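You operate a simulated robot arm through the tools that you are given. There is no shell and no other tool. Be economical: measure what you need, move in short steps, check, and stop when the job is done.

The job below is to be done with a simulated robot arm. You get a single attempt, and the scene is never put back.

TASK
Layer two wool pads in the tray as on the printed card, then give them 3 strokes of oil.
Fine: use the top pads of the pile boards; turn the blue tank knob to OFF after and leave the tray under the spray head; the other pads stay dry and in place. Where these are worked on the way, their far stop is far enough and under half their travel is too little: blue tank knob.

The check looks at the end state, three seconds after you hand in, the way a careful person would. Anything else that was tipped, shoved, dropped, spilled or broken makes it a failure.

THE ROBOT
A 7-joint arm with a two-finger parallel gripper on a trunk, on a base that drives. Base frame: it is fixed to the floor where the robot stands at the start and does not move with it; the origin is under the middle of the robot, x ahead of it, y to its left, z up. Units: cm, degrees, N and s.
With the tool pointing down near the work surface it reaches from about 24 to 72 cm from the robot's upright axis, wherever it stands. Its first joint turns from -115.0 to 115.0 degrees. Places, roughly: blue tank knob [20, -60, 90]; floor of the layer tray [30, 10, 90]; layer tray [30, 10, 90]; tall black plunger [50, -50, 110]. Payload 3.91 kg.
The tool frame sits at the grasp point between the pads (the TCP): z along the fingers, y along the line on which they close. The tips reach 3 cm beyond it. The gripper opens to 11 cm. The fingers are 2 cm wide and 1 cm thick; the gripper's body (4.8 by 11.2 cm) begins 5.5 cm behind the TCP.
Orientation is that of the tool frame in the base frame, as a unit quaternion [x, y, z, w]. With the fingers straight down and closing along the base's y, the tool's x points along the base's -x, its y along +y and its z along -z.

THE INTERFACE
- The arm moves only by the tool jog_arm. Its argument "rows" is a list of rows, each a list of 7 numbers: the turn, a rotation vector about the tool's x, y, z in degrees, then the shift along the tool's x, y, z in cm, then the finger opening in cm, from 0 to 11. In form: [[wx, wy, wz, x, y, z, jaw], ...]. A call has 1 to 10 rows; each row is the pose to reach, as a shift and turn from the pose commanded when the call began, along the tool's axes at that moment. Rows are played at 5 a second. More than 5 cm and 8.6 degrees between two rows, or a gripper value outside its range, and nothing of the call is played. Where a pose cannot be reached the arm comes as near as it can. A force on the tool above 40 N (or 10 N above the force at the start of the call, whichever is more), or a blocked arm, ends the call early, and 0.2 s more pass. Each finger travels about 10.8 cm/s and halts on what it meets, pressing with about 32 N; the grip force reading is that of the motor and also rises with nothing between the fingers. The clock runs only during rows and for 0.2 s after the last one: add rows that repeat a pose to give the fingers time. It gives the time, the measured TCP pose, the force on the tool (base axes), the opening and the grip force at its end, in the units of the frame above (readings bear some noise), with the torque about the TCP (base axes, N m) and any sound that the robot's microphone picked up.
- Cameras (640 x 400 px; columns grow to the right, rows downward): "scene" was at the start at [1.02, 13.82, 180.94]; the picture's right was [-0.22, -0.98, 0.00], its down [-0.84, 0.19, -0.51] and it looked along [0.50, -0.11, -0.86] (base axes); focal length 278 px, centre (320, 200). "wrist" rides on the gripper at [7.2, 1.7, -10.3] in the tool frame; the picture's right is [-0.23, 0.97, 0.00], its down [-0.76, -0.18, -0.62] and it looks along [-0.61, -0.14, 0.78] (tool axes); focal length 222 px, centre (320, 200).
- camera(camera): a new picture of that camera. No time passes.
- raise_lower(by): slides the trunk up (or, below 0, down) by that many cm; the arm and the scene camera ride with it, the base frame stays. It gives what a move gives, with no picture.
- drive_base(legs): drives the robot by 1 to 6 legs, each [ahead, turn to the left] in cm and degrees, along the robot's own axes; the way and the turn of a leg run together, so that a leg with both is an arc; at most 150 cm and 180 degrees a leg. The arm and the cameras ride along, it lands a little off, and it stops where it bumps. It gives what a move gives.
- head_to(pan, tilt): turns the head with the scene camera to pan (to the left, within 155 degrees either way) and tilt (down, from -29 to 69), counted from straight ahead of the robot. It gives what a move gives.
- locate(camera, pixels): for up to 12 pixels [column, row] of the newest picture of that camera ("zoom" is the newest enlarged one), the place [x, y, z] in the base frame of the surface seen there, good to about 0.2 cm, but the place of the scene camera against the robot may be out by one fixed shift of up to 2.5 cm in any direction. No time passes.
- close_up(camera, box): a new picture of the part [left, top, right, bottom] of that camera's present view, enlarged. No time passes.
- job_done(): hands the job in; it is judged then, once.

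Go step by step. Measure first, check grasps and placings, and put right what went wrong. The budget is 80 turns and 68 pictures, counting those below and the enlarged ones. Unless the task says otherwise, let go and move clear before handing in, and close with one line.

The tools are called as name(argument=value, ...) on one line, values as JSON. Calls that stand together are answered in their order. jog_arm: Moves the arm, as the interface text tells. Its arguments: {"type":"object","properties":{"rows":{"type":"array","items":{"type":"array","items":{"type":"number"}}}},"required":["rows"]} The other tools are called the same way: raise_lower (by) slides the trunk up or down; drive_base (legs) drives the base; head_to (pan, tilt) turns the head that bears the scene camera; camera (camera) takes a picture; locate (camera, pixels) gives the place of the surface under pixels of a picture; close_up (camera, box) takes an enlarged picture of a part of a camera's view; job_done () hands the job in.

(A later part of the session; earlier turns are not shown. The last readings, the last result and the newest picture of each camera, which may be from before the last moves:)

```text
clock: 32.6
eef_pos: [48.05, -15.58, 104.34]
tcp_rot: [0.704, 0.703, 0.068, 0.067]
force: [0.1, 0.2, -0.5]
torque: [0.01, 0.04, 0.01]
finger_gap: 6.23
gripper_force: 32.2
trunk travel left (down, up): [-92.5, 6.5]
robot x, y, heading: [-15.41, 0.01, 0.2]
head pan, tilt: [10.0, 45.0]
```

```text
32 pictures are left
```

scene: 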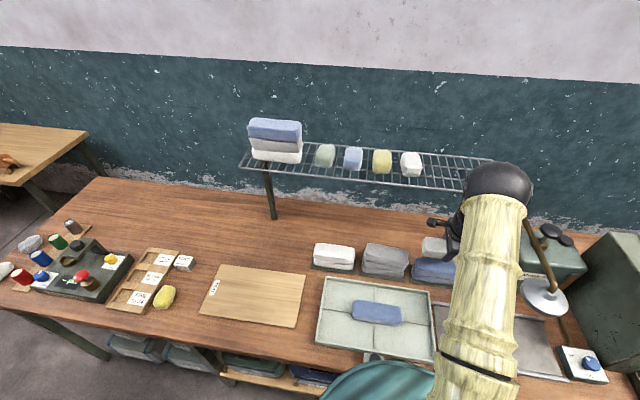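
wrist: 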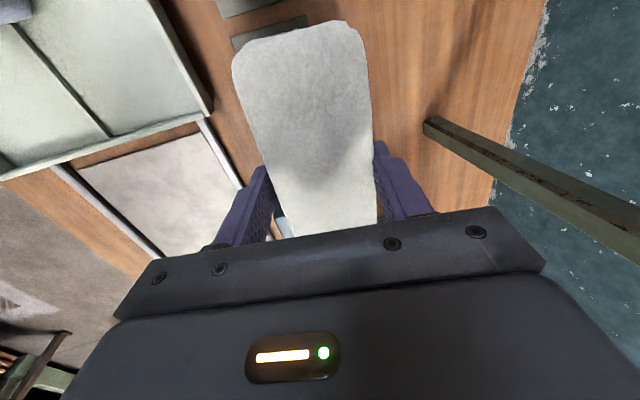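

The cream pad is lifted, blue ones stay on the board. I measure its offset in the gripper.

locate(camera="wrist", pixels=[[236, 70], [290, 30], [345, 28], [250, 130], [368, 120], [270, 185], [372, 185]])

```text
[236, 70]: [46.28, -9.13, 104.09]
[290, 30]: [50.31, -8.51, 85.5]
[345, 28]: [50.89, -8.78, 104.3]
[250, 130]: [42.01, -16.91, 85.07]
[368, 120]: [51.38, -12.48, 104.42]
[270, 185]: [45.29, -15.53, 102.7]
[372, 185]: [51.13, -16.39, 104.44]
```

The cream centre is (48.5,-15.4), nearly on the TCP. I carry it above the blue pad.

jog_arm(rows=[[0, 0, 0, 0, 0.3, -1.5, 4], [0, 0, 0, 3, -2.5, -2.5, 4], [0, 0, 0, 6, -5.5, -3, 4], [0, 0, 0, 9, -8.5, -3.6, 4], [0, 0, 0, 12, -11.5, -4.2, 4], [0, 0, 0, 15, -14.3, -4.8, 4], [0, 0, 0, 18, -17, -5.3, 4], [0, 0, 0, 20.6, -19.45, -5.82, 4], [0, 0, 0, 20.6, -19.45, -5.82, 4]])

camera(camera="wrist")

```text
clock: 34.6
eef_pos: [27.97, 4.77, 106.38]
tcp_rot: [0.704, 0.704, 0.069, 0.067]
force: [0.1, 0.5, -1.0]
torque: [0.01, 0.01, -0.01]
finger_gap: 6.17
gripper_force: 32.1
trunk travel left (down, up): [-92.5, 6.5]
robot x, y, heading: [-15.02, -0.2, 0.0]
head pan, tilt: [10.0, 45.0]
```

```text
31 pictures are left
```

wrist: 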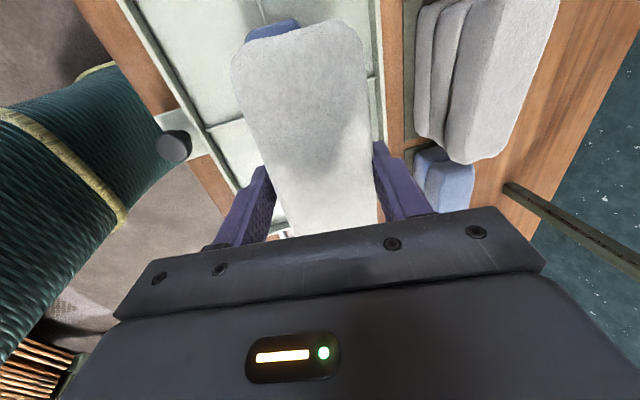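

I lower it to just touch the blue pad (TCP z about 95.9).

jog_arm(rows=[[0, 0, 0, 0.1, -0.8, 4, 4], [0, 0, 0, 0.2, -1.5, 7.5, 4], [0, 0, 0, 0.3, -2.0, 9.8, 4], [0, 0, 0, 0.3, -2.05, 10.2, 4], [0, 0, 0, 0.3, -2.05, 10.2, 4]])

```text
clock: 35.8
eef_pos: [27.84, 4.93, 96.04]
tcp_rot: [0.704, 0.704, 0.068, 0.069]
force: [0.6, -0.2, 1.6]
torque: [0.04, 0.02, -0.05]
finger_gap: 6.15
gripper_force: 31.4
trunk travel left (down, up): [-92.5, 6.5]
robot x, y, heading: [-15.13, 0.17, 0.2]
head pan, tilt: [10.0, 45.0]
```

Almost touching. I lower 0.15 cm, then open while easing upward, and rise.

jog_arm(rows=[[0, 0, 0, 0, 0, 0.15, 4], [0, 0, 0, 0, 0, 0.15, 6.2], [0, 0, 0, 0, 0, 0.1, 6.8], [0, 0, 0, 0, 0, 0, 7.6], [0, 0, 0, 0, 0.1, -0.6, 8.4], [0, 0, 0, 0, 0.4, -2.2, 8.8], [0, 0, 0, 0, 1.0, -5, 8.8], [0, 0, 0, 0, 1.8, -9, 8.8], [0, 0, 0, 0, 2.6, -13, 8.8], [0, 0, 0, 0, 2.6, -13, 8.8]])

camera(camera="wrist")

```text
clock: 38.0
eef_pos: [28.0, 5.24, 109.28]
tcp_rot: [0.704, 0.704, 0.069, 0.067]
force: [0.0, -0.3, 0.3]
torque: [-0.01, 0.02, 0.0]
finger_gap: 8.79
gripper_force: 0.0
trunk travel left (down, up): [-92.5, 6.5]
robot x, y, heading: [-15.07, -0.25, 0.0]
head pan, tilt: [10.0, 45.0]
```

```text
30 pictures are left
```

wrist: 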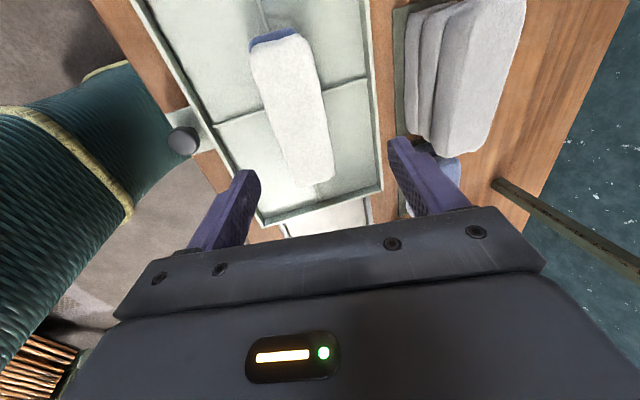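

The cream pad sits on the blue one. I check its overlap and the tray handle.

locate(camera="wrist", pixels=[[260, 60], [300, 42], [330, 170], [298, 182], [290, 100], [252, 45], [280, 32], [182, 140], [200, 130], [212, 148]])

close_up(camera="wrist", box=[140, 90, 260, 190])

```text
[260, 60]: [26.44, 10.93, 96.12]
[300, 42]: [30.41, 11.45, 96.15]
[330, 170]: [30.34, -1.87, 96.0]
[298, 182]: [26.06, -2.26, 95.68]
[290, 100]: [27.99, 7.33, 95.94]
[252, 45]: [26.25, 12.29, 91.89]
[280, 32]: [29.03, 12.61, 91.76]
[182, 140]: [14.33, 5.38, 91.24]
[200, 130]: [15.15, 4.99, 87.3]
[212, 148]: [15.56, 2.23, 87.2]
```

```text
4.00 times, centred on (200, 140) of wrist
```

zoom: 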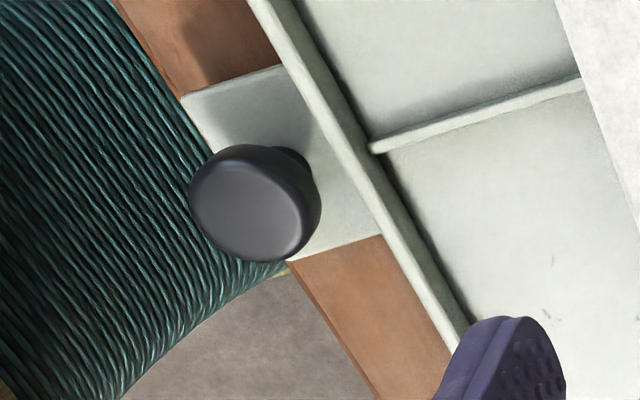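

Overlap is good (offset under 0.6 cm). The handle knob is at (14.4,5.3), top z 91.2, close to the robot's column, so I drive back 8 cm more and straighten the tool.

drive_base(legs=[[-8, 0]])

jog_arm(rows=[[5.5, 0, 0, 0, 0, 0, 8.8], [11, 0, 0, 0, 0, 0, 8.8], [11, 0, 0, 0, 0, 0, 8.8]])

camera(camera="wrist")

```text
clock: 39.1
eef_pos: [19.88, 5.27, 109.31]
tcp_rot: [0.703, 0.704, 0.07, 0.068]
force: [0.2, -0.7, 0.7]
torque: [-0.01, -0.01, 0.01]
finger_gap: 8.81
gripper_force: 0.1
trunk travel left (down, up): [-92.5, 6.5]
robot x, y, heading: [-23.07, 0.13, 0.0]
head pan, tilt: [10.0, 45.0]
```

```text
clock: 39.9
eef_pos: [19.88, 5.2, 109.14]
tcp_rot: [0.707, 0.707, 0.0, -0.001]
force: [0.1, -0.3, 0.0]
torque: [0.0, -0.01, 0.0]
finger_gap: 8.81
gripper_force: 0.2
trunk travel left (down, up): [-92.5, 6.5]
robot x, y, heading: [-22.94, -0.18, 0.0]
head pan, tilt: [10.0, 45.0]
```

```text
28 pictures are left
```

wrist: 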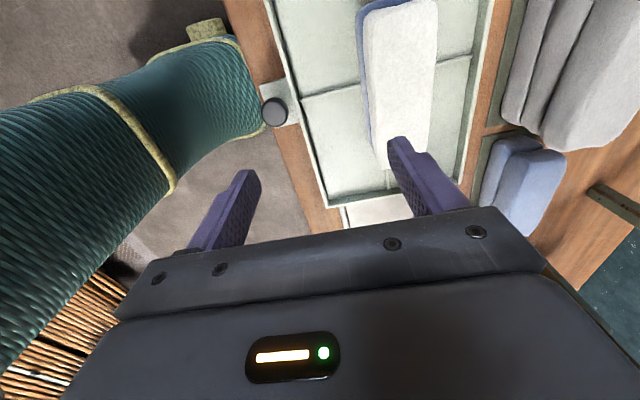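

The far finger would hit the tray wall with this orientation, so I turn the tool back by 90° to close along y, above the handle. I also check what the teal column by the handle is.

locate(camera="wrist", pixels=[[220, 90], [245, 115], [150, 140], [274, 110], [205, 30], [60, 200]])

jog_arm(rows=[[0, 0, -8.5, 0, -1, 0, 8], [0, 0, -17, 0, -2, 0, 8], [0, 0, -25.5, 0, -3, 0, 8], [0, 0, -34, 0, -4, 0, 8], [0, 0, -42.5, 0, -5, 0, 8], [0, 0, -51, 0, -5.4, 0, 8], [0, 0, -59.5, 0, -5.4, 0, 8], [0, 0, -68, 0, -5.4, 0, 8], [0, 0, -76.5, 0, -5.4, 0, 8], [0, 0, -85, 0, -5.4, 0, 8]])

jog_arm(rows=[[0, 0, -5, 0, 0, 0, 8], [0, 0, -5, 0, 0, 0, 8]])

camera(camera="wrist")

```text
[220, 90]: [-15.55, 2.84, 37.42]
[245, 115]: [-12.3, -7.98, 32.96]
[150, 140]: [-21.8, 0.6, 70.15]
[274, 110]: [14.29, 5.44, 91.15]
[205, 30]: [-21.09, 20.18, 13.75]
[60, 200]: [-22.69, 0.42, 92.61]
```

```text
clock: 42.1
eef_pos: [14.38, 5.29, 109.35]
tcp_rot: [0.042, 0.999, 0.001, 0.001]
force: [0.3, 0.0, -0.5]
torque: [0.04, -0.01, -0.02]
finger_gap: 8.02
gripper_force: 0.0
trunk travel left (down, up): [-92.5, 6.5]
robot x, y, heading: [-23.18, -0.1, -0.2]
head pan, tilt: [10.0, 45.0]
```

```text
clock: 42.7
eef_pos: [14.56, 5.2, 109.18]
tcp_rot: [-0.002, 1.0, 0.001, 0.001]
force: [-0.5, -0.2, -0.5]
torque: [0.01, 0.0, 0.04]
finger_gap: 8.0
gripper_force: 0.0
trunk travel left (down, up): [-92.5, 6.5]
robot x, y, heading: [-23.04, 0.49, -0.1]
head pan, tilt: [10.0, 45.0]
```

```text
27 pictures are left
```

wrist: 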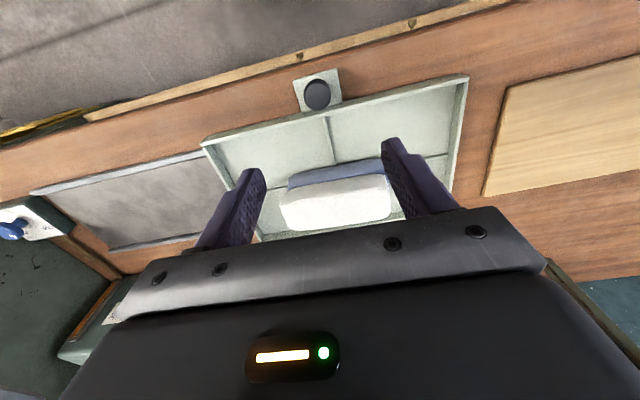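

The handle is directly beneath the open fingers. I descend on it and close.

jog_arm(rows=[[0, 0, 0, 0, 0.1, 4.5, 8], [0, 0, 0, 0, 0.15, 9, 8], [0, 0, 0, 0, 0.15, 13.5, 8], [0, 0, 0, 0, 0.15, 16.5, 8], [0, 0, 0, 0, 0.15, 18.1, 8], [0, 0, 0, 0, 0.15, 18.1, 8], [0, 0, 0, 0, 0.15, 18.1, 5], [0, 0, 0, 0, 0.15, 18.1, 2], [0, 0, 0, 0, 0.15, 18.1, 2]])

camera(camera="wrist")

```text
clock: 44.7
eef_pos: [14.52, 5.12, 90.76]
tcp_rot: [0.002, 1.0, 0.0, 0.0]
force: [-0.4, -16.3, -4.8]
torque: [-0.48, -0.35, -0.02]
finger_gap: 3.33
gripper_force: 44.6
trunk travel left (down, up): [-92.5, 6.5]
robot x, y, heading: [-23.13, -0.08, 0.2]
head pan, tilt: [10.0, 45.0]
```

```text
26 pictures are left
```

wrist: 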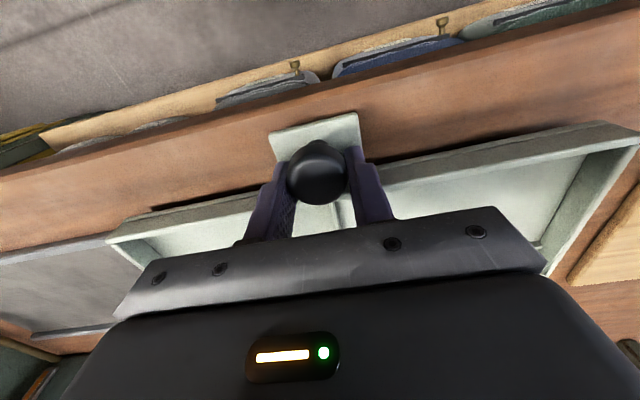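

The handle is gripped (3.33 cm). I slide the tray slowly along -y, first 16 cm.

jog_arm(rows=[[0, 0, 0, 0, -0.5, 0, 2], [0, 0, 0, 0, -1.5, 0, 2], [0, 0, 0, 0, -3, 0, 2], [0, 0, 0, 0, -5, 0, 2], [0, 0, 0, 0, -7, 0, 2], [0, 0, 0, 0, -9, 0, 2], [0, 0, 0, 0, -11, 0, 2], [0, 0, 0, 0, -13, 0, 2], [0, 0, 0, 0, -15, 0, 2], [0, 0, 0, 0, -16, 0, 2]])

camera(camera="wrist")

camera(camera="scene")

```text
clock: 46.9
eef_pos: [14.72, -10.77, 90.98]
tcp_rot: [-0.001, 1.0, 0.002, -0.001]
force: [5.2, 1.2, -27.0]
torque: [0.05, -0.8, -0.04]
finger_gap: 3.33
gripper_force: 44.6
trunk travel left (down, up): [-92.5, 6.5]
robot x, y, heading: [-23.0, -0.14, 0.1]
head pan, tilt: [10.0, 45.0]
```

```text
25 pictures are left
```

wrist: 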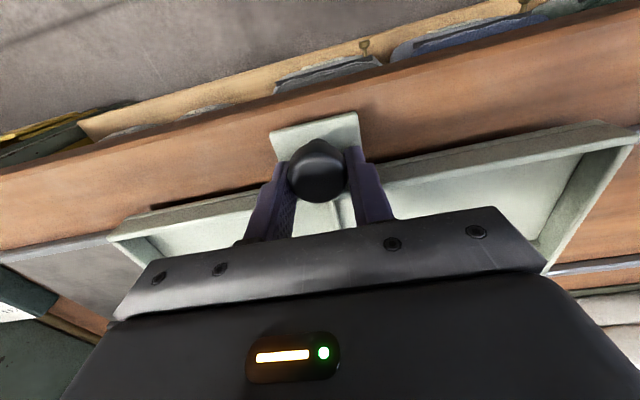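

```text
24 pictures are left
```

scene: 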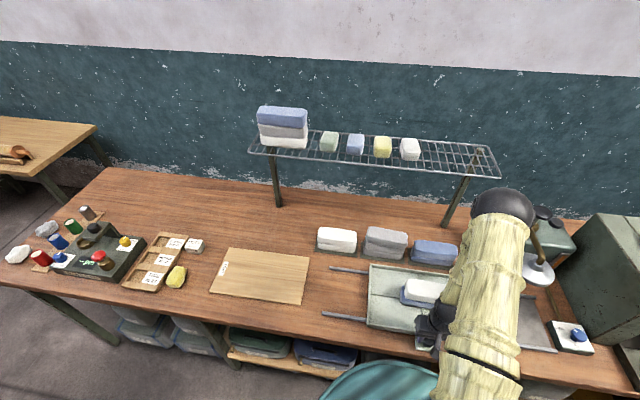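

The tray slides well on its rails with both pads on it. I continue 20.5 cm, easing 0.2 cm down.

jog_arm(rows=[[0, 0, 0, 0, -1, 0.2, 2], [0, 0, 0, 0, -3.2, 0.2, 2], [0, 0, 0, 0, -5.6, 0.2, 2], [0, 0, 0, 0, -8, 0.2, 2], [0, 0, 0, 0, -10.4, 0.2, 2], [0, 0, 0, 0, -12.8, 0.2, 2], [0, 0, 0, 0, -15.2, 0.2, 2], [0, 0, 0, 0, -17.6, 0.2, 2], [0, 0, 0, 0, -19.6, 0.2, 2], [0, 0, 0, 0, -20.6, 0.2, 2]])

camera(camera="scene")

```text
clock: 49.1
eef_pos: [14.8, -31.3, 90.93]
tcp_rot: [0.0, 1.0, 0.0, 0.002]
force: [18.8, 0.2, 18.6]
torque: [0.15, -0.36, -0.07]
finger_gap: 3.34
gripper_force: 45.3
trunk travel left (down, up): [-92.5, 6.5]
robot x, y, heading: [-23.31, 0.2, -0.1]
head pan, tilt: [10.0, 45.0]
```

```text
23 pictures are left
```

scene: 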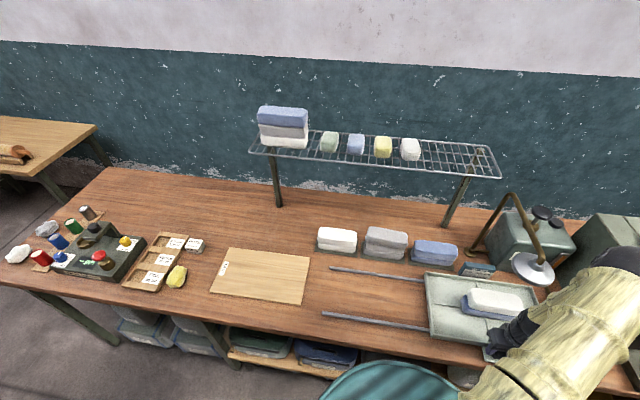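

The tray is near the head now. I compare head and pad positions.

close_up(camera="scene", box=[420, 180, 600, 350])

locate(camera="scene", pixels=[[513, 267], [553, 267], [534, 272], [535, 283], [470, 295], [522, 297], [495, 300], [425, 275], [432, 335], [545, 300], [530, 258], [534, 263]])

```text
2.35 times, centred on (510, 265) of scene
```

zoom: 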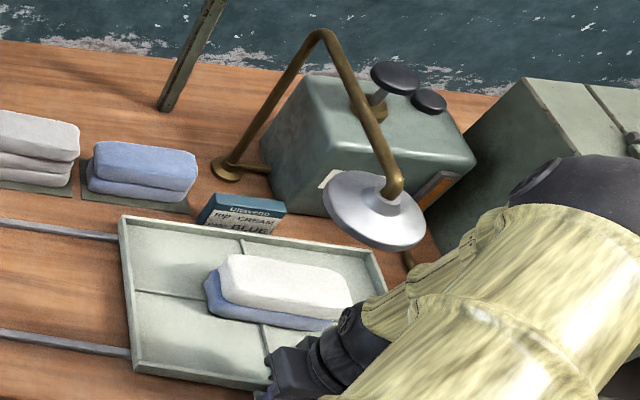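

```text
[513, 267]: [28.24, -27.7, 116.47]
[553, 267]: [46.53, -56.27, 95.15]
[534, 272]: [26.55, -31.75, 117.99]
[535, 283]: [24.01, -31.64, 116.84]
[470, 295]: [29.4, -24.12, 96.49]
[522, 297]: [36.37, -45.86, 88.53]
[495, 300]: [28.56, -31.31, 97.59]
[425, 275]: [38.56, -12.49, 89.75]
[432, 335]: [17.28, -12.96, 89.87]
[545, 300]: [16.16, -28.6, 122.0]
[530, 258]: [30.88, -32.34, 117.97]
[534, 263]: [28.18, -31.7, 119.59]
```

The pads' centre is y≈-31.2 and the head's -31.7 in the same frame. I nudge 0.6 cm more, release the handle and rise.

jog_arm(rows=[[0, 0, 0, 0, -0.3, 0, 2], [0, 0, 0, 0, -0.6, 0, 2], [0, 0, 0, 0, -0.6, 0, 2]])

jog_arm(rows=[[0, 0, 0, 0, 0, 0, 4.5], [0, 0, 0, 0, 0, 0, 6.5], [0, 0, 0, 0, 0, 0, 6.5], [0, 0, 0, 0, 0, -3, 6.5], [0, 0, 0, 0, 0, -7, 6.5], [0, 0, 0, 0, 0, -11, 6.5], [0, 0, 0, 0, 0, -15, 6.5], [0, 0, 0, 0, 0, -15, 6.5]])

camera(camera="wrist")

```text
clock: 49.9
eef_pos: [14.84, -31.7, 90.84]
tcp_rot: [-0.001, 1.0, 0.0, 0.0]
force: [23.7, 1.3, 15.4]
torque: [-0.02, -0.49, 0.02]
finger_gap: 3.34
gripper_force: 45.4
trunk travel left (down, up): [-92.5, 6.5]
robot x, y, heading: [-23.01, -0.33, 0.1]
head pan, tilt: [10.0, 45.0]
```

```text
clock: 51.7
eef_pos: [14.55, -31.72, 105.89]
tcp_rot: [0.0, 1.0, 0.001, 0.0]
force: [0.3, -0.5, 0.1]
torque: [0.0, 0.02, 0.02]
finger_gap: 6.49
gripper_force: 0.0
trunk travel left (down, up): [-92.5, 6.5]
robot x, y, heading: [-23.16, -0.16, 0.2]
head pan, tilt: [10.0, 45.0]
```

```text
21 pictures are left
```

wrist: 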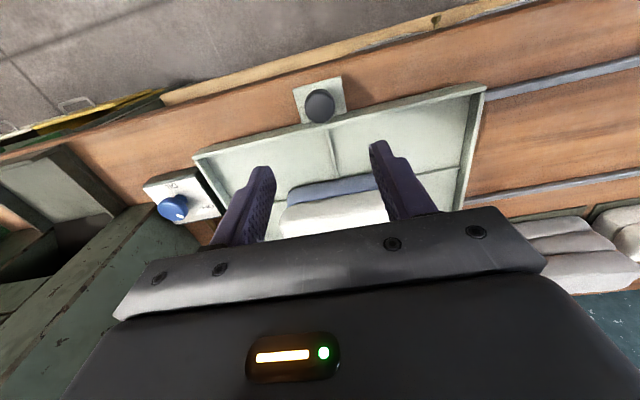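

The tray is in place with both pads. Next the blue knob at (172,207): I enlarge and measure it.

close_up(camera="wrist", box=[130, 165, 230, 235])

locate(camera="wrist", pixels=[[172, 205], [180, 200], [172, 183], [200, 200], [150, 185], [205, 215], [192, 178]])

```text
5.71 times, centred on (180, 200) of wrist
```

zoom: 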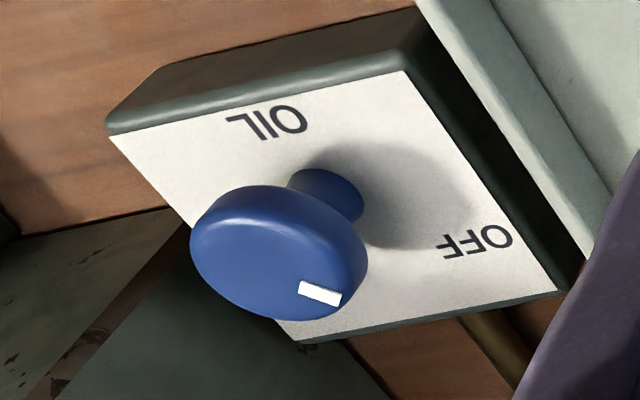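

```text
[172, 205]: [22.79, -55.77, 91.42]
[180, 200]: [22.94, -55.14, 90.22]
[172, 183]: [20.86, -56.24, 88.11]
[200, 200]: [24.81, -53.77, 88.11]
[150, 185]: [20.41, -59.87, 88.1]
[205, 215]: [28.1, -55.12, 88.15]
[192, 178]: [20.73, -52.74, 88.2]
```

The pointer faces the OFF corner (+x,+y), so I must first turn it clockwise 90° to ON for the oil. I measure the machine next to it for clearance and the plunger.

locate(camera="wrist", pixels=[[150, 212], [190, 240], [165, 235], [110, 215], [60, 150], [100, 205], [140, 225], [30, 300], [90, 260]])

locate(camera="zoom", pixels=[[200, 250], [360, 250], [280, 190], [280, 310], [320, 293], [475, 243], [265, 122], [300, 335]])

locate(camera="scene", pixels=[[535, 215], [545, 210], [553, 222], [541, 213], [527, 222], [560, 215], [590, 215]])

```text
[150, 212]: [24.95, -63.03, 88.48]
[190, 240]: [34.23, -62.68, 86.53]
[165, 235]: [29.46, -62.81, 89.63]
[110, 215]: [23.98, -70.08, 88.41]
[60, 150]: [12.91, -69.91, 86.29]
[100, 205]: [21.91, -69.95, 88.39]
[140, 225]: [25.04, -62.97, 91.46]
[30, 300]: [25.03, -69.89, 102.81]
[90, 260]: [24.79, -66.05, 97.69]
```

```text
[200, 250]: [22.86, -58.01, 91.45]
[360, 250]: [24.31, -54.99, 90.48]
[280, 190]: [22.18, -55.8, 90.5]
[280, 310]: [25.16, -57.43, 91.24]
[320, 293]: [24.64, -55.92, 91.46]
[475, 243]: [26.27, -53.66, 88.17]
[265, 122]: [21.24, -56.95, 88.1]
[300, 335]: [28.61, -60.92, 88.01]
```

```text
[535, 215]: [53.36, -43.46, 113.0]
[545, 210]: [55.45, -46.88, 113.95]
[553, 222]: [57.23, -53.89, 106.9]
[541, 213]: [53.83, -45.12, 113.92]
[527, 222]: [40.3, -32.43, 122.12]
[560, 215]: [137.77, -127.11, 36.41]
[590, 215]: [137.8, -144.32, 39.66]
```

The knob's centre is (23.7,-56.5), top z 91.5; the machine's corner (25,-63) just clears. From here it's out of reach, so I turn the robot right 55° and drive 28 cm ahead.

drive_base(legs=[[0, -55], [28, 0]])

head_to(pan=40, tilt=45)

camera(camera="scene")

```text
clock: 57.1
eef_pos: [-13.01, -69.04, 105.72]
tcp_rot: [0.459, 0.889, 0.002, -0.001]
force: [0.8, -0.5, 1.2]
torque: [0.02, 0.04, 0.0]
finger_gap: 6.51
gripper_force: 0.1
trunk travel left (down, up): [-92.5, 6.5]
robot x, y, heading: [-9.21, -19.4, -54.7]
head pan, tilt: [10.0, 45.0]
stopped in leg 2: the robot was blocked; the commanded pose is now the measured one
```

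```text
clock: 58.1
eef_pos: [-13.28, -68.84, 105.76]
tcp_rot: [0.458, 0.889, 0.001, 0.001]
force: [0.3, 0.6, -0.3]
torque: [0.01, 0.0, 0.04]
finger_gap: 6.51
gripper_force: 0.0
trunk travel left (down, up): [-92.5, 6.5]
robot x, y, heading: [-8.91, -19.92, -54.4]
head pan, tilt: [40.0, 45.0]
```

```text
19 pictures are left
```

scene: 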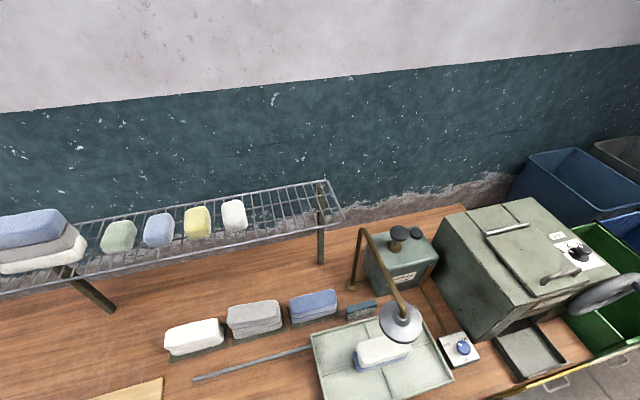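

The base bumped the table edge lightly at (-9,-20), and all items look in place. From here both knob and plunger are in reach. I move the hand around to above the knob.

jog_arm(rows=[[0, 0, 0, -0.1, 4.3, 0, 6.5], [0, 0, 0, -0.2, 8.6, 0, 6.5], [0, 0, 0, -0.3, 12.9, 0, 6.5], [0, 0, 0, -0.4, 17.2, 0, 6.5], [0, 0, 0, -0.5, 21.6, 0, 6.5], [0, 0, 0, -0.6, 26, 0, 6.5], [0, 0, 0, -0.62, 30.2, 0, 6.5], [0, 0, 0, -4.2, 32.6, 0, 6.5], [0, 0, 0, -7.7, 35, 0, 6.5], [0, 0, 0, -11.26, 37.25, 0, 6.5]])

camera(camera="wrist")

```text
clock: 60.3
eef_pos: [23.64, -56.46, 105.74]
tcp_rot: [0.459, 0.889, 0.001, -0.001]
force: [0.4, 0.2, -0.2]
torque: [0.01, 0.06, 0.01]
finger_gap: 6.49
gripper_force: 0.0
trunk travel left (down, up): [-92.5, 6.5]
robot x, y, heading: [-8.96, -19.79, -54.3]
head pan, tilt: [40.0, 45.0]
```

```text
18 pictures are left
```

wrist: 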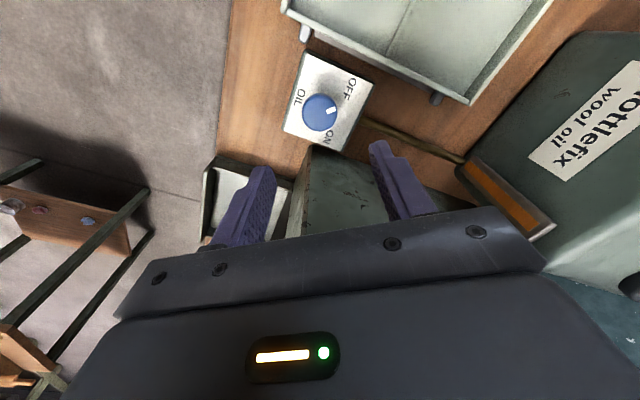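

Now the plate is well visible: OFF (348,88), ON (330,138). I enlarge it to read the pointer and find the centre.

close_up(camera="wrist", box=[270, 45, 390, 165])

locate(camera="wrist", pixels=[[320, 112], [303, 112], [337, 110], [320, 95], [320, 129], [333, 111], [348, 88], [330, 138], [340, 160]])

```text
3.33 times, centred on (330, 105) of wrist
```

zoom: 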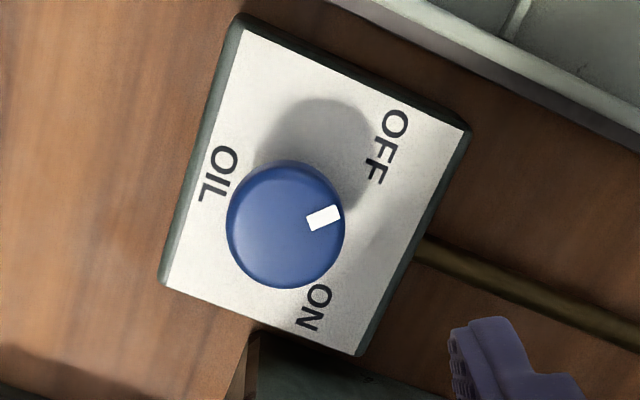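

```text
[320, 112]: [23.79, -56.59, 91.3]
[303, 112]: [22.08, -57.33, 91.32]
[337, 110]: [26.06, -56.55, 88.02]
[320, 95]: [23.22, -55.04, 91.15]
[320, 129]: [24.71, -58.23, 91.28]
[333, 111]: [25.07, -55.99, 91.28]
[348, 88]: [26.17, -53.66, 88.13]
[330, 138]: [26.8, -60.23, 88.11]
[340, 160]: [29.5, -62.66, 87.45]
```

The pointer stands at about 24° — a quarter of the way from OFF (50°) toward ON (-49°). I grip the knob first.

jog_arm(rows=[[0, 0, 0, -0.1, 0, 4.5, 6.5], [0, 0, 0, -0.14, 0, 9, 6.5], [0, 0, 0, -0.14, 0, 12.5, 6.5], [0, 0, 0, -0.14, 0, 14.2, 6.5], [0, 0, 0, -0.14, 0, 14.2, 6.5], [0, 0, 0, -0.14, 0, 14.2, 4.5], [0, 0, 0, -0.14, 0, 14.2, 2], [0, 0, 0, -0.14, 0, 14.2, 2]])

jog_arm(rows=[[0, 0, 8, 0, 0, 0, 2], [0, 0, 16, 0, 0, 0, 2], [0, 0, 24, 0, 0, 0, 2], [0, 0, 32, 0, 0, 0, 2], [0, 0, 40, 0, 0, 0, 2], [0, 0, 48, 0, 0, 0, 2], [0, 0, 56, 0, 0, 0, 2], [0, 0, 64, 0, 0, 0, 2], [0, 0, 70, 0, 0, 0, 2], [0, 0, 70, 0, 0, 0, 2]])

```text
clock: 62.1
eef_pos: [23.61, -56.52, 91.75]
tcp_rot: [0.459, 0.888, 0.001, 0.0]
force: [-11.6, -8.6, -4.5]
torque: [-0.81, 0.19, -0.07]
finger_gap: 3.91
gripper_force: 45.3
trunk travel left (down, up): [-92.5, 6.5]
robot x, y, heading: [-9.28, -19.71, -54.3]
head pan, tilt: [40.0, 45.0]
```

```text
clock: 64.3
eef_pos: [24.0, -56.5, 91.77]
tcp_rot: [0.885, 0.465, 0.001, 0.002]
force: [19.4, -5.8, 27.8]
torque: [-0.57, -0.22, 0.06]
finger_gap: 3.96
gripper_force: 44.7
trunk travel left (down, up): [-92.5, 6.5]
robot x, y, heading: [-9.01, -19.91, -54.6]
head pan, tilt: [40.0, 45.0]
```

Turned 70° clockwise. I open, rise, and check the pointer.

jog_arm(rows=[[0, 0, 0, 0, 0, 0, 5], [0, 0, 0, 0, 0, 0, 6.5], [0, 0, 0, 0, 0, 0, 6.5], [0, 0, 0, 0, 0, -4, 6.5], [0, 0, 0, 0, 0, -8.5, 6.5], [0, 0, 0, 0, 0, -12.5, 6.5], [0, 0, 0, 0, 0, -12.5, 6.5]])

close_up(camera="wrist", box=[240, 20, 440, 160])

```text
clock: 65.9
eef_pos: [23.55, -56.39, 104.18]
tcp_rot: [0.885, 0.465, 0.001, -0.001]
force: [0.8, -0.6, -1.1]
torque: [0.0, 0.01, -0.03]
finger_gap: 6.51
gripper_force: 0.0
trunk travel left (down, up): [-92.5, 6.5]
robot x, y, heading: [-9.13, -19.98, -54.6]
head pan, tilt: [40.0, 45.0]
```

```text
2.86 times, centred on (340, 90) of wrist
```

zoom: 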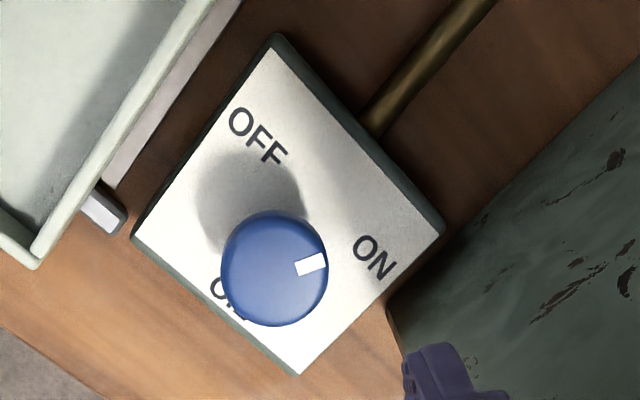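

I measure the pointer's angle after the turn.

locate(camera="zoom", pixels=[[312, 264], [274, 268], [230, 268], [320, 268], [274, 218], [274, 318], [375, 257], [258, 135]])

```text
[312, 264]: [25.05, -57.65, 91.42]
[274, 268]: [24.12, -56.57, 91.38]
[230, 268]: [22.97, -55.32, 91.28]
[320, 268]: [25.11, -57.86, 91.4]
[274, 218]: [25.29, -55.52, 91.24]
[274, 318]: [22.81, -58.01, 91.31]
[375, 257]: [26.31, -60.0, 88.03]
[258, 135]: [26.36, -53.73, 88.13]
```

The pointer is now at about -45°, on ON. Next I rise and go over the tall plunger with closed fingers, and look.

jog_arm(rows=[[0, 0, 0, 0, 0, -4.5, 3], [0, 0, 0, 0, 0, -9, 0], [0, 0, 0, 0, 0, -13.5, 0], [0, 0, 0, 0, 0, -18, 0], [0, 0, 0, 0, 0, -22, 0], [0, 0, 0, 3.5, 2.4, -23, 0], [0, 0, 0, 7, 4.9, -23, 0], [0, 0, 0, 10.5, 7.3, -23, 0], [0, 0, 0, 14, 9.8, -23, 0], [0, 0, 0, 17, 11.9, -23, 0]])

jog_arm(rows=[[0, 0, 0, 3.2, 2.2, 0, 0], [0, 0, 0, 6.3, 4.4, 0, 0], [0, 0, 0, 9.4, 6.6, 0, 0], [0, 0, 0, 9.4, 6.6, 0, 0]])

camera(camera="wrist")

camera(camera="scene")

```text
clock: 68.1
eef_pos: [43.38, -48.97, 127.29]
tcp_rot: [0.885, 0.465, -0.001, 0.0]
force: [0.1, 0.6, -0.2]
torque: [-0.02, -0.03, -0.03]
finger_gap: 0.01
gripper_force: 31.5
trunk travel left (down, up): [-92.5, 6.5]
robot x, y, heading: [-9.02, -19.38, -54.3]
head pan, tilt: [40.0, 45.0]
```

```text
clock: 69.1
eef_pos: [53.88, -45.05, 127.25]
tcp_rot: [0.885, 0.465, 0.001, 0.0]
force: [-0.1, -0.6, 0.4]
torque: [0.04, -0.01, -0.01]
finger_gap: 0.0
gripper_force: 32.2
trunk travel left (down, up): [-92.5, 6.5]
robot x, y, heading: [-8.92, -19.57, -54.5]
head pan, tilt: [40.0, 45.0]
```

```text
15 pictures are left
```

wrist: 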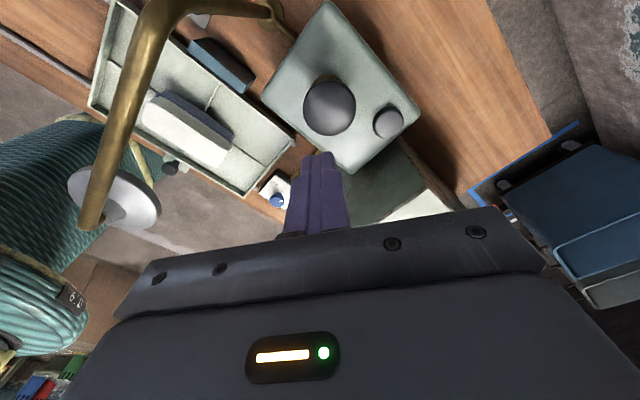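

```text
14 pictures are left
```

scene: 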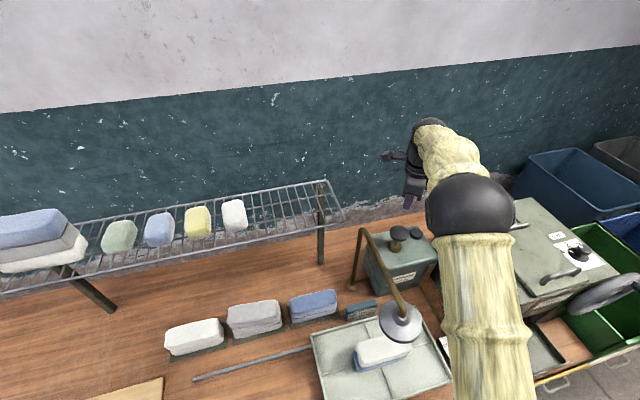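

Plunger cap shows at (330,105) in the wrist picture. I measure its centre, rim and tank top.

locate(camera="wrist", pixels=[[330, 105], [306, 105], [354, 105], [330, 80], [330, 130], [300, 80], [350, 150], [387, 122]])

```text
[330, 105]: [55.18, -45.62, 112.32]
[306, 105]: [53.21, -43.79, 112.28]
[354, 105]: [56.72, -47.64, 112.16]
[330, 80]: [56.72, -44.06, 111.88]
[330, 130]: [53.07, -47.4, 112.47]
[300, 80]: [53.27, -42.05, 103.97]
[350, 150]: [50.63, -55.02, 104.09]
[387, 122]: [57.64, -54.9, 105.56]
```

The cap's centre is (55.0,-45.65), top z 112.3, tank top z 104. I move above it and make a first press of about 5 cm.

jog_arm(rows=[[0, 0, 0, 0.13, 1.25, 0, 0], [0, 0, 0, 0.13, 1.25, 4, 0], [0, 0, 0, 0.13, 1.25, 8, 0], [0, 0, 0, 0.13, 1.25, 11.2, 0], [0, 0, 0, 0.13, 1.25, 11.2, 0]])

jog_arm(rows=[[0, 0, 0, 0, 0, 0.7, 0], [0, 0, 0, 0, 0, 1.4, 0], [0, 0, 0, 0, 0, 2.1, 0], [0, 0, 0, 0, 0, 2.8, 0], [0, 0, 0, 0, 0, 3.5, 0], [0, 0, 0, 0, 0, 4.2, 0], [0, 0, 0, 0, 0, 4.9, 0], [0, 0, 0, 0, 0, 5.5, 0]])

```text
clock: 70.3
eef_pos: [55.18, -45.74, 116.07]
tcp_rot: [0.885, 0.465, 0.001, 0.001]
force: [-0.8, -0.2, -0.2]
torque: [-0.01, 0.03, 0.05]
finger_gap: 0.0
gripper_force: 31.8
trunk travel left (down, up): [-92.5, 6.5]
robot x, y, heading: [-8.68, -19.51, -54.5]
head pan, tilt: [40.0, 45.0]
```

```text
clock: 71.9
eef_pos: [55.15, -45.85, 112.41]
tcp_rot: [0.885, 0.466, 0.006, 0.005]
force: [-6.8, 4.6, 17.7]
torque: [0.05, 0.39, -0.07]
finger_gap: 0.01
gripper_force: 32.2
trunk travel left (down, up): [-92.5, 6.5]
robot x, y, heading: [-8.92, -19.83, -54.6]
head pan, tilt: [40.0, 45.0]
stopped in row 7: the force on the tool passed its limit at 46 N (the readings are from after the stop); the commanded pose is now the measured one
```

The press stopped by force at TCP 112.4 (cap moved ~3 cm). I look whether that is the stop and whether oil came.

close_up(camera="scene", box=[330, 200, 470, 380])

locate(camera="zoom", pixels=[[320, 200], [300, 210]])

```text
2.22 times, centred on (400, 290) of scene
```

zoom: 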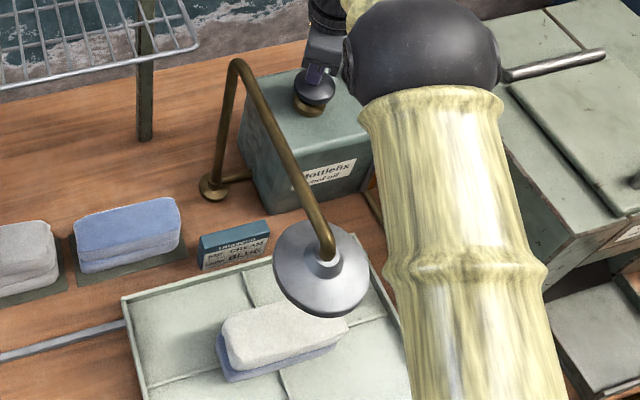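

```text
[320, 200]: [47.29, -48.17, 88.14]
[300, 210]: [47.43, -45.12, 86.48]
```

The cap is down on its collar and the cream pad already looks a bit darker. I let the plunger come up and check that it returns.

jog_arm(rows=[[0, 0, 0, 0, 0, -1.5, 0], [0, 0, 0, 0, 0, -3, 0], [0, 0, 0, 0, 0, -4.2, 0], [0, 0, 0, 0, 0, -4.2, 0], [0, 0, 0, 0, 0, -4.2, 0]])

close_up(camera="scene", box=[330, 200, 470, 380])

```text
clock: 73.1
eef_pos: [55.15, -45.91, 116.23]
tcp_rot: [0.885, 0.466, 0.005, 0.005]
force: [-0.5, 0.0, -0.3]
torque: [0.02, 0.01, 0.02]
finger_gap: 0.0
gripper_force: 32.5
trunk travel left (down, up): [-92.5, 6.5]
robot x, y, heading: [-9.0, -19.75, -54.5]
head pan, tilt: [40.0, 45.0]
```

```text
2.22 times, centred on (400, 290) of scene
```

zoom: 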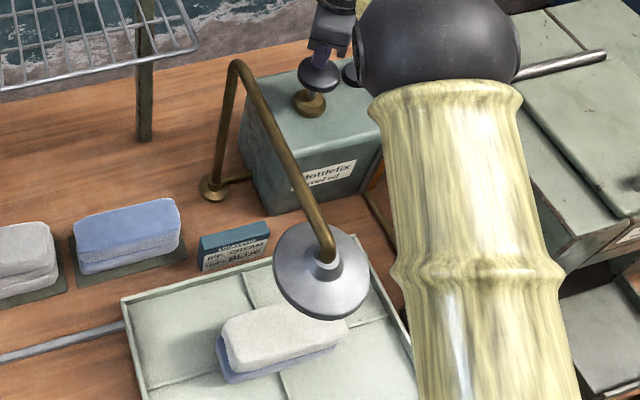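

The plunger springs back. Second stroke, with finer steps near the bottom.

jog_arm(rows=[[0, 0, 0, 0, 0, 0.8, 0], [0, 0, 0, 0, 0, 1.6, 0], [0, 0, 0, 0, 0, 2.4, 0], [0, 0, 0, 0, 0, 3.2, 0], [0, 0, 0, 0, 0, 3.7, 0], [0, 0, 0, 0, 0, 4.1, 0], [0, 0, 0, 0, 0, 4.4, 0], [0, 0, 0, 0, 0, 4.7, 0], [0, 0, 0, 0, 0, 5.0, 0], [0, 0, 0, 0, 0, 5.3, 0]])

close_up(camera="scene", box=[330, 200, 470, 380])

```text
clock: 74.9
eef_pos: [55.27, -45.93, 112.39]
tcp_rot: [0.885, 0.466, 0.009, 0.009]
force: [-9.1, 4.1, 17.7]
torque: [0.05, 0.48, -0.08]
finger_gap: 0.0
gripper_force: 32.3
trunk travel left (down, up): [-92.5, 6.5]
robot x, y, heading: [-9.22, -19.28, -54.2]
head pan, tilt: [40.0, 45.0]
stopped in row 8: the force on the tool passed its limit at 42 N (the readings are from after the stop); the commanded pose is now the measured one
```

```text
2.22 times, centred on (400, 290) of scene
```

zoom: 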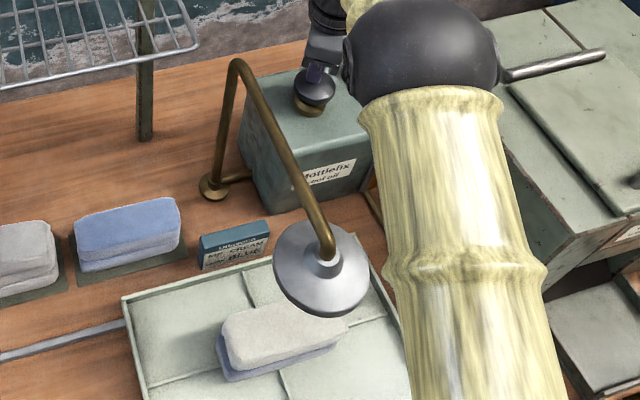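

It stopped at the same depth (112.4), so this is the stroke's end. I release and give the third stroke, then rise clear.

jog_arm(rows=[[0, 0, 0, 0, 0, -1.5, 0], [0, 0, 0, 0, 0, -3, 0], [0, 0, 0, 0, 0, -4.2, 0], [0, 0, 0, 0, 0, -4.2, 0], [0, 0, 0, 0, 0, -4.2, 0]])

jog_arm(rows=[[0, 0, 0, 0, 0, 0.8, 0], [0, 0, 0, 0, 0, 1.6, 0], [0, 0, 0, 0, 0, 2.4, 0], [0, 0, 0, 0, 0, 3.2, 0], [0, 0, 0, 0, 0, 3.7, 0], [0, 0, 0, 0, 0, 4.1, 0], [0, 0, 0, 0, 0, 4.4, 0], [0, 0, 0, 0, 0, 4.7, 0], [0, 0, 0, 0, 0, 5.0, 0], [0, 0, 0, 0, 0, 5.3, 0]])

jog_arm(rows=[[0, 0, 0, 0, 0, -2, 0], [0, 0, 0, 0, 0, -5, 0], [0, 0, 0, 0, 0, -9, 0], [0, 0, 0, 0, 0, -13, 0], [0, 0, 0, 0, 0, -15, 0], [0, 0, 0, 0, 0, -15, 0]])

camera(camera="wrist")

```text
clock: 76.1
eef_pos: [55.51, -45.96, 116.22]
tcp_rot: [0.885, 0.465, 0.008, 0.008]
force: [0.2, -0.1, 0.5]
torque: [-0.02, -0.02, 0.01]
finger_gap: 0.01
gripper_force: 32.2
trunk travel left (down, up): [-92.5, 6.5]
robot x, y, heading: [-9.29, -19.8, -54.3]
head pan, tilt: [40.0, 45.0]
```

```text
clock: 77.9
eef_pos: [55.59, -46.06, 112.39]
tcp_rot: [0.885, 0.465, 0.013, 0.013]
force: [-9.8, 4.0, 18.0]
torque: [0.05, 0.41, -0.05]
finger_gap: 0.0
gripper_force: 31.8
trunk travel left (down, up): [-92.5, 6.5]
robot x, y, heading: [-9.15, -19.82, -54.3]
head pan, tilt: [40.0, 45.0]
stopped in row 9: the force on the tool passed its limit at 42 N (the readings are from after the stop); the commanded pose is now the measured one
```

```text
clock: 79.3
eef_pos: [55.3, -45.93, 127.06]
tcp_rot: [0.885, 0.465, 0.011, 0.012]
force: [0.3, 0.1, -0.4]
torque: [0.04, -0.01, 0.01]
finger_gap: 0.0
gripper_force: 32.0
trunk travel left (down, up): [-92.5, 6.5]
robot x, y, heading: [-9.25, -19.61, -54.6]
head pan, tilt: [40.0, 45.0]
```

```text
10 pictures are left
```

wrist: 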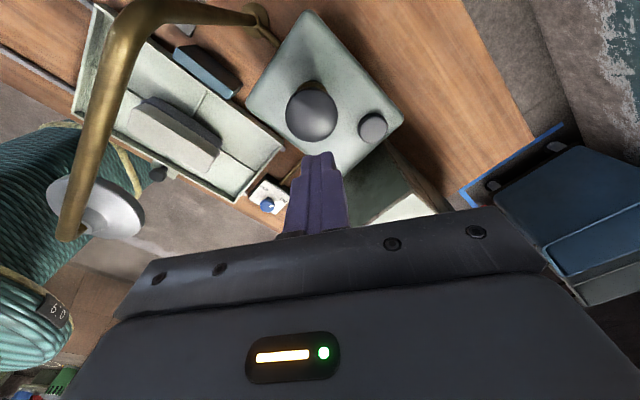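

Plunger is up again and the pads look darker (175,135), so three strokes went in. Now I go back above the knob to turn it OFF.

jog_arm(rows=[[0.5, -0.1, 0, -3.3, -2.5, 0, 0], [1, -0.3, 0, -6.6, -4.9, 0, 0], [1.82, -0.49, 0, -9.9, -7.4, 0, 0], [1.82, -0.49, 0, -13.2, -9.9, 0, 0], [1.82, -0.49, 0, -16.5, -12.3, 0, 0], [1.82, -0.49, 0, -19.9, -14.8, 0, 2], [1.82, -0.49, 0, -23.2, -17.2, 0, 4], [1.82, -0.49, 0, -26.5, -19.7, 0, 6.5], [1.82, -0.49, 0, -26.5, -19.7, 0, 6.5]])

```text
clock: 81.3
eef_pos: [24.05, -56.48, 126.35]
tcp_rot: [0.885, 0.466, 0.0, -0.001]
force: [-0.1, 0.2, -0.5]
torque: [0.03, 0.06, 0.01]
finger_gap: 6.5
gripper_force: 0.1
trunk travel left (down, up): [-92.5, 6.5]
robot x, y, heading: [-8.87, -19.65, -54.5]
head pan, tilt: [40.0, 45.0]
```

Right above the knob. I descend and grip it.

jog_arm(rows=[[0, 0, 0, 0, 0, 4.5, 6.5], [0, 0, 0, 0, 0, 9, 6.5], [0, 0, 0, 0, 0, 13.5, 6.5], [0, 0, 0, 0, 0, 18, 6.5], [0, 0, 0, 0, 0, 22.5, 6.5], [0, 0, 0, 0, 0, 27, 6.5], [0, 0, 0, -0.1, 0.05, 31.5, 6.5], [0, 0, 0, -0.1, 0.05, 34, 6.5], [0, 0, 0, -0.1, 0.05, 34.7, 6.5], [0, 0, 0, -0.1, 0.05, 34.7, 6.5]])

jog_arm(rows=[[0, 0, 0, 0, 0, 0, 4.5], [0, 0, 0, 0, 0, 0, 2], [0, 0, 0, 0, 0, 0, 2], [0, 0, -8, 0, 0, 0, 2], [0, 0, -16, 0, 0, 0, 2], [0, 0, -24, 0, 0, 0, 2], [0, 0, -32, 0, 0, 0, 2], [0, 0, -40, 0, 0, 0, 2], [0, 0, -48, 0, 0, 0, 2]])

jog_arm(rows=[[0, 0, -8, 0, 0, 0, 2], [0, 0, -16, 0, 0, 0, 2], [0, 0, -24, 0, 0, 0, 2], [0, 0, -32, 0, 0, 0, 2], [0, 0, -40, 0, 0, 0, 2], [0, 0, -45, 0, 0, 0, 2], [0, 0, -45, 0, 0, 0, 2]])

```text
clock: 83.5
eef_pos: [24.13, -56.67, 91.32]
tcp_rot: [0.885, 0.465, 0.0, 0.0]
force: [0.3, 0.5, -0.1]
torque: [-0.03, 0.0, -0.01]
finger_gap: 6.52
gripper_force: 0.0
trunk travel left (down, up): [-92.5, 6.5]
robot x, y, heading: [-9.04, -19.45, -54.6]
head pan, tilt: [40.0, 45.0]
```

```text
clock: 85.5
eef_pos: [23.74, -56.54, 91.45]
tcp_rot: [0.619, 0.785, 0.001, -0.002]
force: [-26.3, 6.7, -18.9]
torque: [-0.38, 0.09, -0.08]
finger_gap: 3.93
gripper_force: 45.4
trunk travel left (down, up): [-92.5, 6.5]
robot x, y, heading: [-8.62, -19.64, -54.4]
head pan, tilt: [40.0, 45.0]
```

```text
clock: 87.1
eef_pos: [24.28, -57.1, 91.63]
tcp_rot: [0.271, 0.963, 0.0, 0.003]
force: [-11.9, -13.7, -3.7]
torque: [-0.48, -0.07, -0.44]
finger_gap: 3.94
gripper_force: 45.0
trunk travel left (down, up): [-92.5, 6.5]
robot x, y, heading: [-9.41, -19.8, -54.6]
head pan, tilt: [40.0, 45.0]
```

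Turned ~93° back and the torque now rises, so it is at the stop. I release, rise and check.

jog_arm(rows=[[0, 0, 0, 0, 0, 0, 5], [0, 0, 0, 0, 0, 0, 6.5], [0, 0, 0, 0, 0, 0, 6.5], [0, 0, 0, 0, 0, -4, 6.5], [0, 0, 0, 0, 0, -8.5, 6.5], [0, 0, 0, 0, 0, -13, 6.5], [0, 0, 0, 0, 0, -13, 6.5]])

close_up(camera="wrist", box=[240, 20, 440, 160])

```text
clock: 88.7
eef_pos: [23.98, -56.71, 104.27]
tcp_rot: [0.272, 0.962, 0.002, 0.0]
force: [0.8, -0.2, -0.3]
torque: [0.02, -0.02, 0.0]
finger_gap: 6.49
gripper_force: 0.0
trunk travel left (down, up): [-92.5, 6.5]
robot x, y, heading: [-9.09, -19.77, -54.4]
head pan, tilt: [40.0, 45.0]
```

```text
2.86 times, centred on (340, 90) of wrist
```

zoom: 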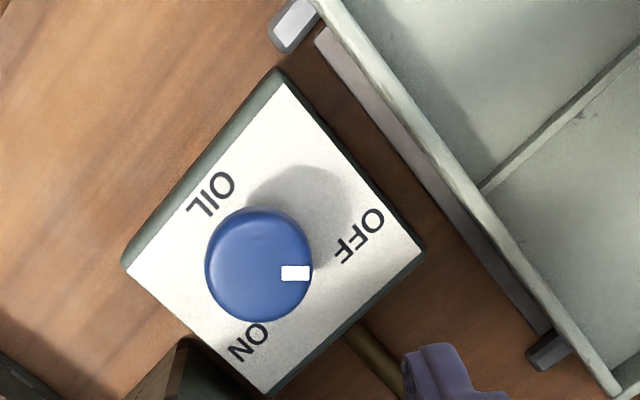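

I measure the pointer's angle again.

locate(camera="zoom", pixels=[[295, 272], [258, 264], [208, 264], [311, 264], [258, 212], [258, 317], [362, 235], [248, 343], [282, 272], [308, 272]])

```text
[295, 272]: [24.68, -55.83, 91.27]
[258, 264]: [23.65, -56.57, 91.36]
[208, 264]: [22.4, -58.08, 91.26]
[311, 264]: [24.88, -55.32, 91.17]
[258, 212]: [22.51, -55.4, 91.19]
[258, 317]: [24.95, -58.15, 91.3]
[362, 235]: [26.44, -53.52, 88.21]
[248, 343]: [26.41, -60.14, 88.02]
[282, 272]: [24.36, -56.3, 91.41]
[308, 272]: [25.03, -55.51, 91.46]
```

The pointer is at about 42°, near OFF. To be sure it's at its stop I grip again and turn a further 12°.

jog_arm(rows=[[0, 0, 0, 0, 0, 4.5, 6.5], [0, 0, 0, 0, 0, 9, 6.5], [0, 0, 0, 0.15, -0.15, 12.8, 6.5], [0, 0, 0, 0.15, -0.15, 12.8, 6.5], [0, 0, 0, 0.15, -0.15, 12.8, 4], [0, 0, 0, 0.15, -0.15, 12.8, 2], [0, 0, 0, 0.15, -0.15, 12.8, 2], [0, 0, -6, 0.15, -0.15, 12.8, 2], [0, 0, -12, 0.15, -0.15, 12.8, 2], [0, 0, -12, 0.15, -0.15, 12.8, 2]])

jog_arm(rows=[[0, 0, 0, 0, 0, 0, 5], [0, 0, 0, 0, 0, 0, 6.5], [0, 0, 0, 0, 0, 0, 6.5], [0, 0, 0, 0, 0, -4, 6.5], [0, 0, 0, 0, 0, -8.5, 6.5], [0, 0, 0, 0, 0, -13, 6.5], [0, 0, 0, 0, 0, -13, 6.5]])

close_up(camera="wrist", box=[240, 20, 440, 160])

```text
clock: 90.9
eef_pos: [23.9, -56.76, 91.51]
tcp_rot: [0.169, 0.986, 0.001, -0.002]
force: [-11.2, -11.0, -13.3]
torque: [-0.28, 0.06, -0.17]
finger_gap: 3.89
gripper_force: 45.1
trunk travel left (down, up): [-92.5, 6.5]
robot x, y, heading: [-9.26, -19.67, -54.7]
head pan, tilt: [40.0, 45.0]
```

```text
clock: 92.5
eef_pos: [23.91, -56.66, 104.59]
tcp_rot: [0.169, 0.986, 0.001, -0.001]
force: [0.9, -0.4, 0.0]
torque: [-0.01, 0.0, -0.01]
finger_gap: 6.51
gripper_force: 0.0
trunk travel left (down, up): [-92.5, 6.5]
robot x, y, heading: [-9.12, -19.47, -54.6]
head pan, tilt: [40.0, 45.0]
```

```text
2.86 times, centred on (340, 90) of wrist
```

zoom: 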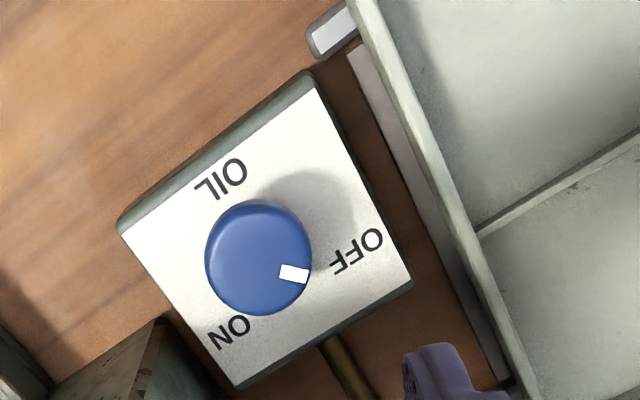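

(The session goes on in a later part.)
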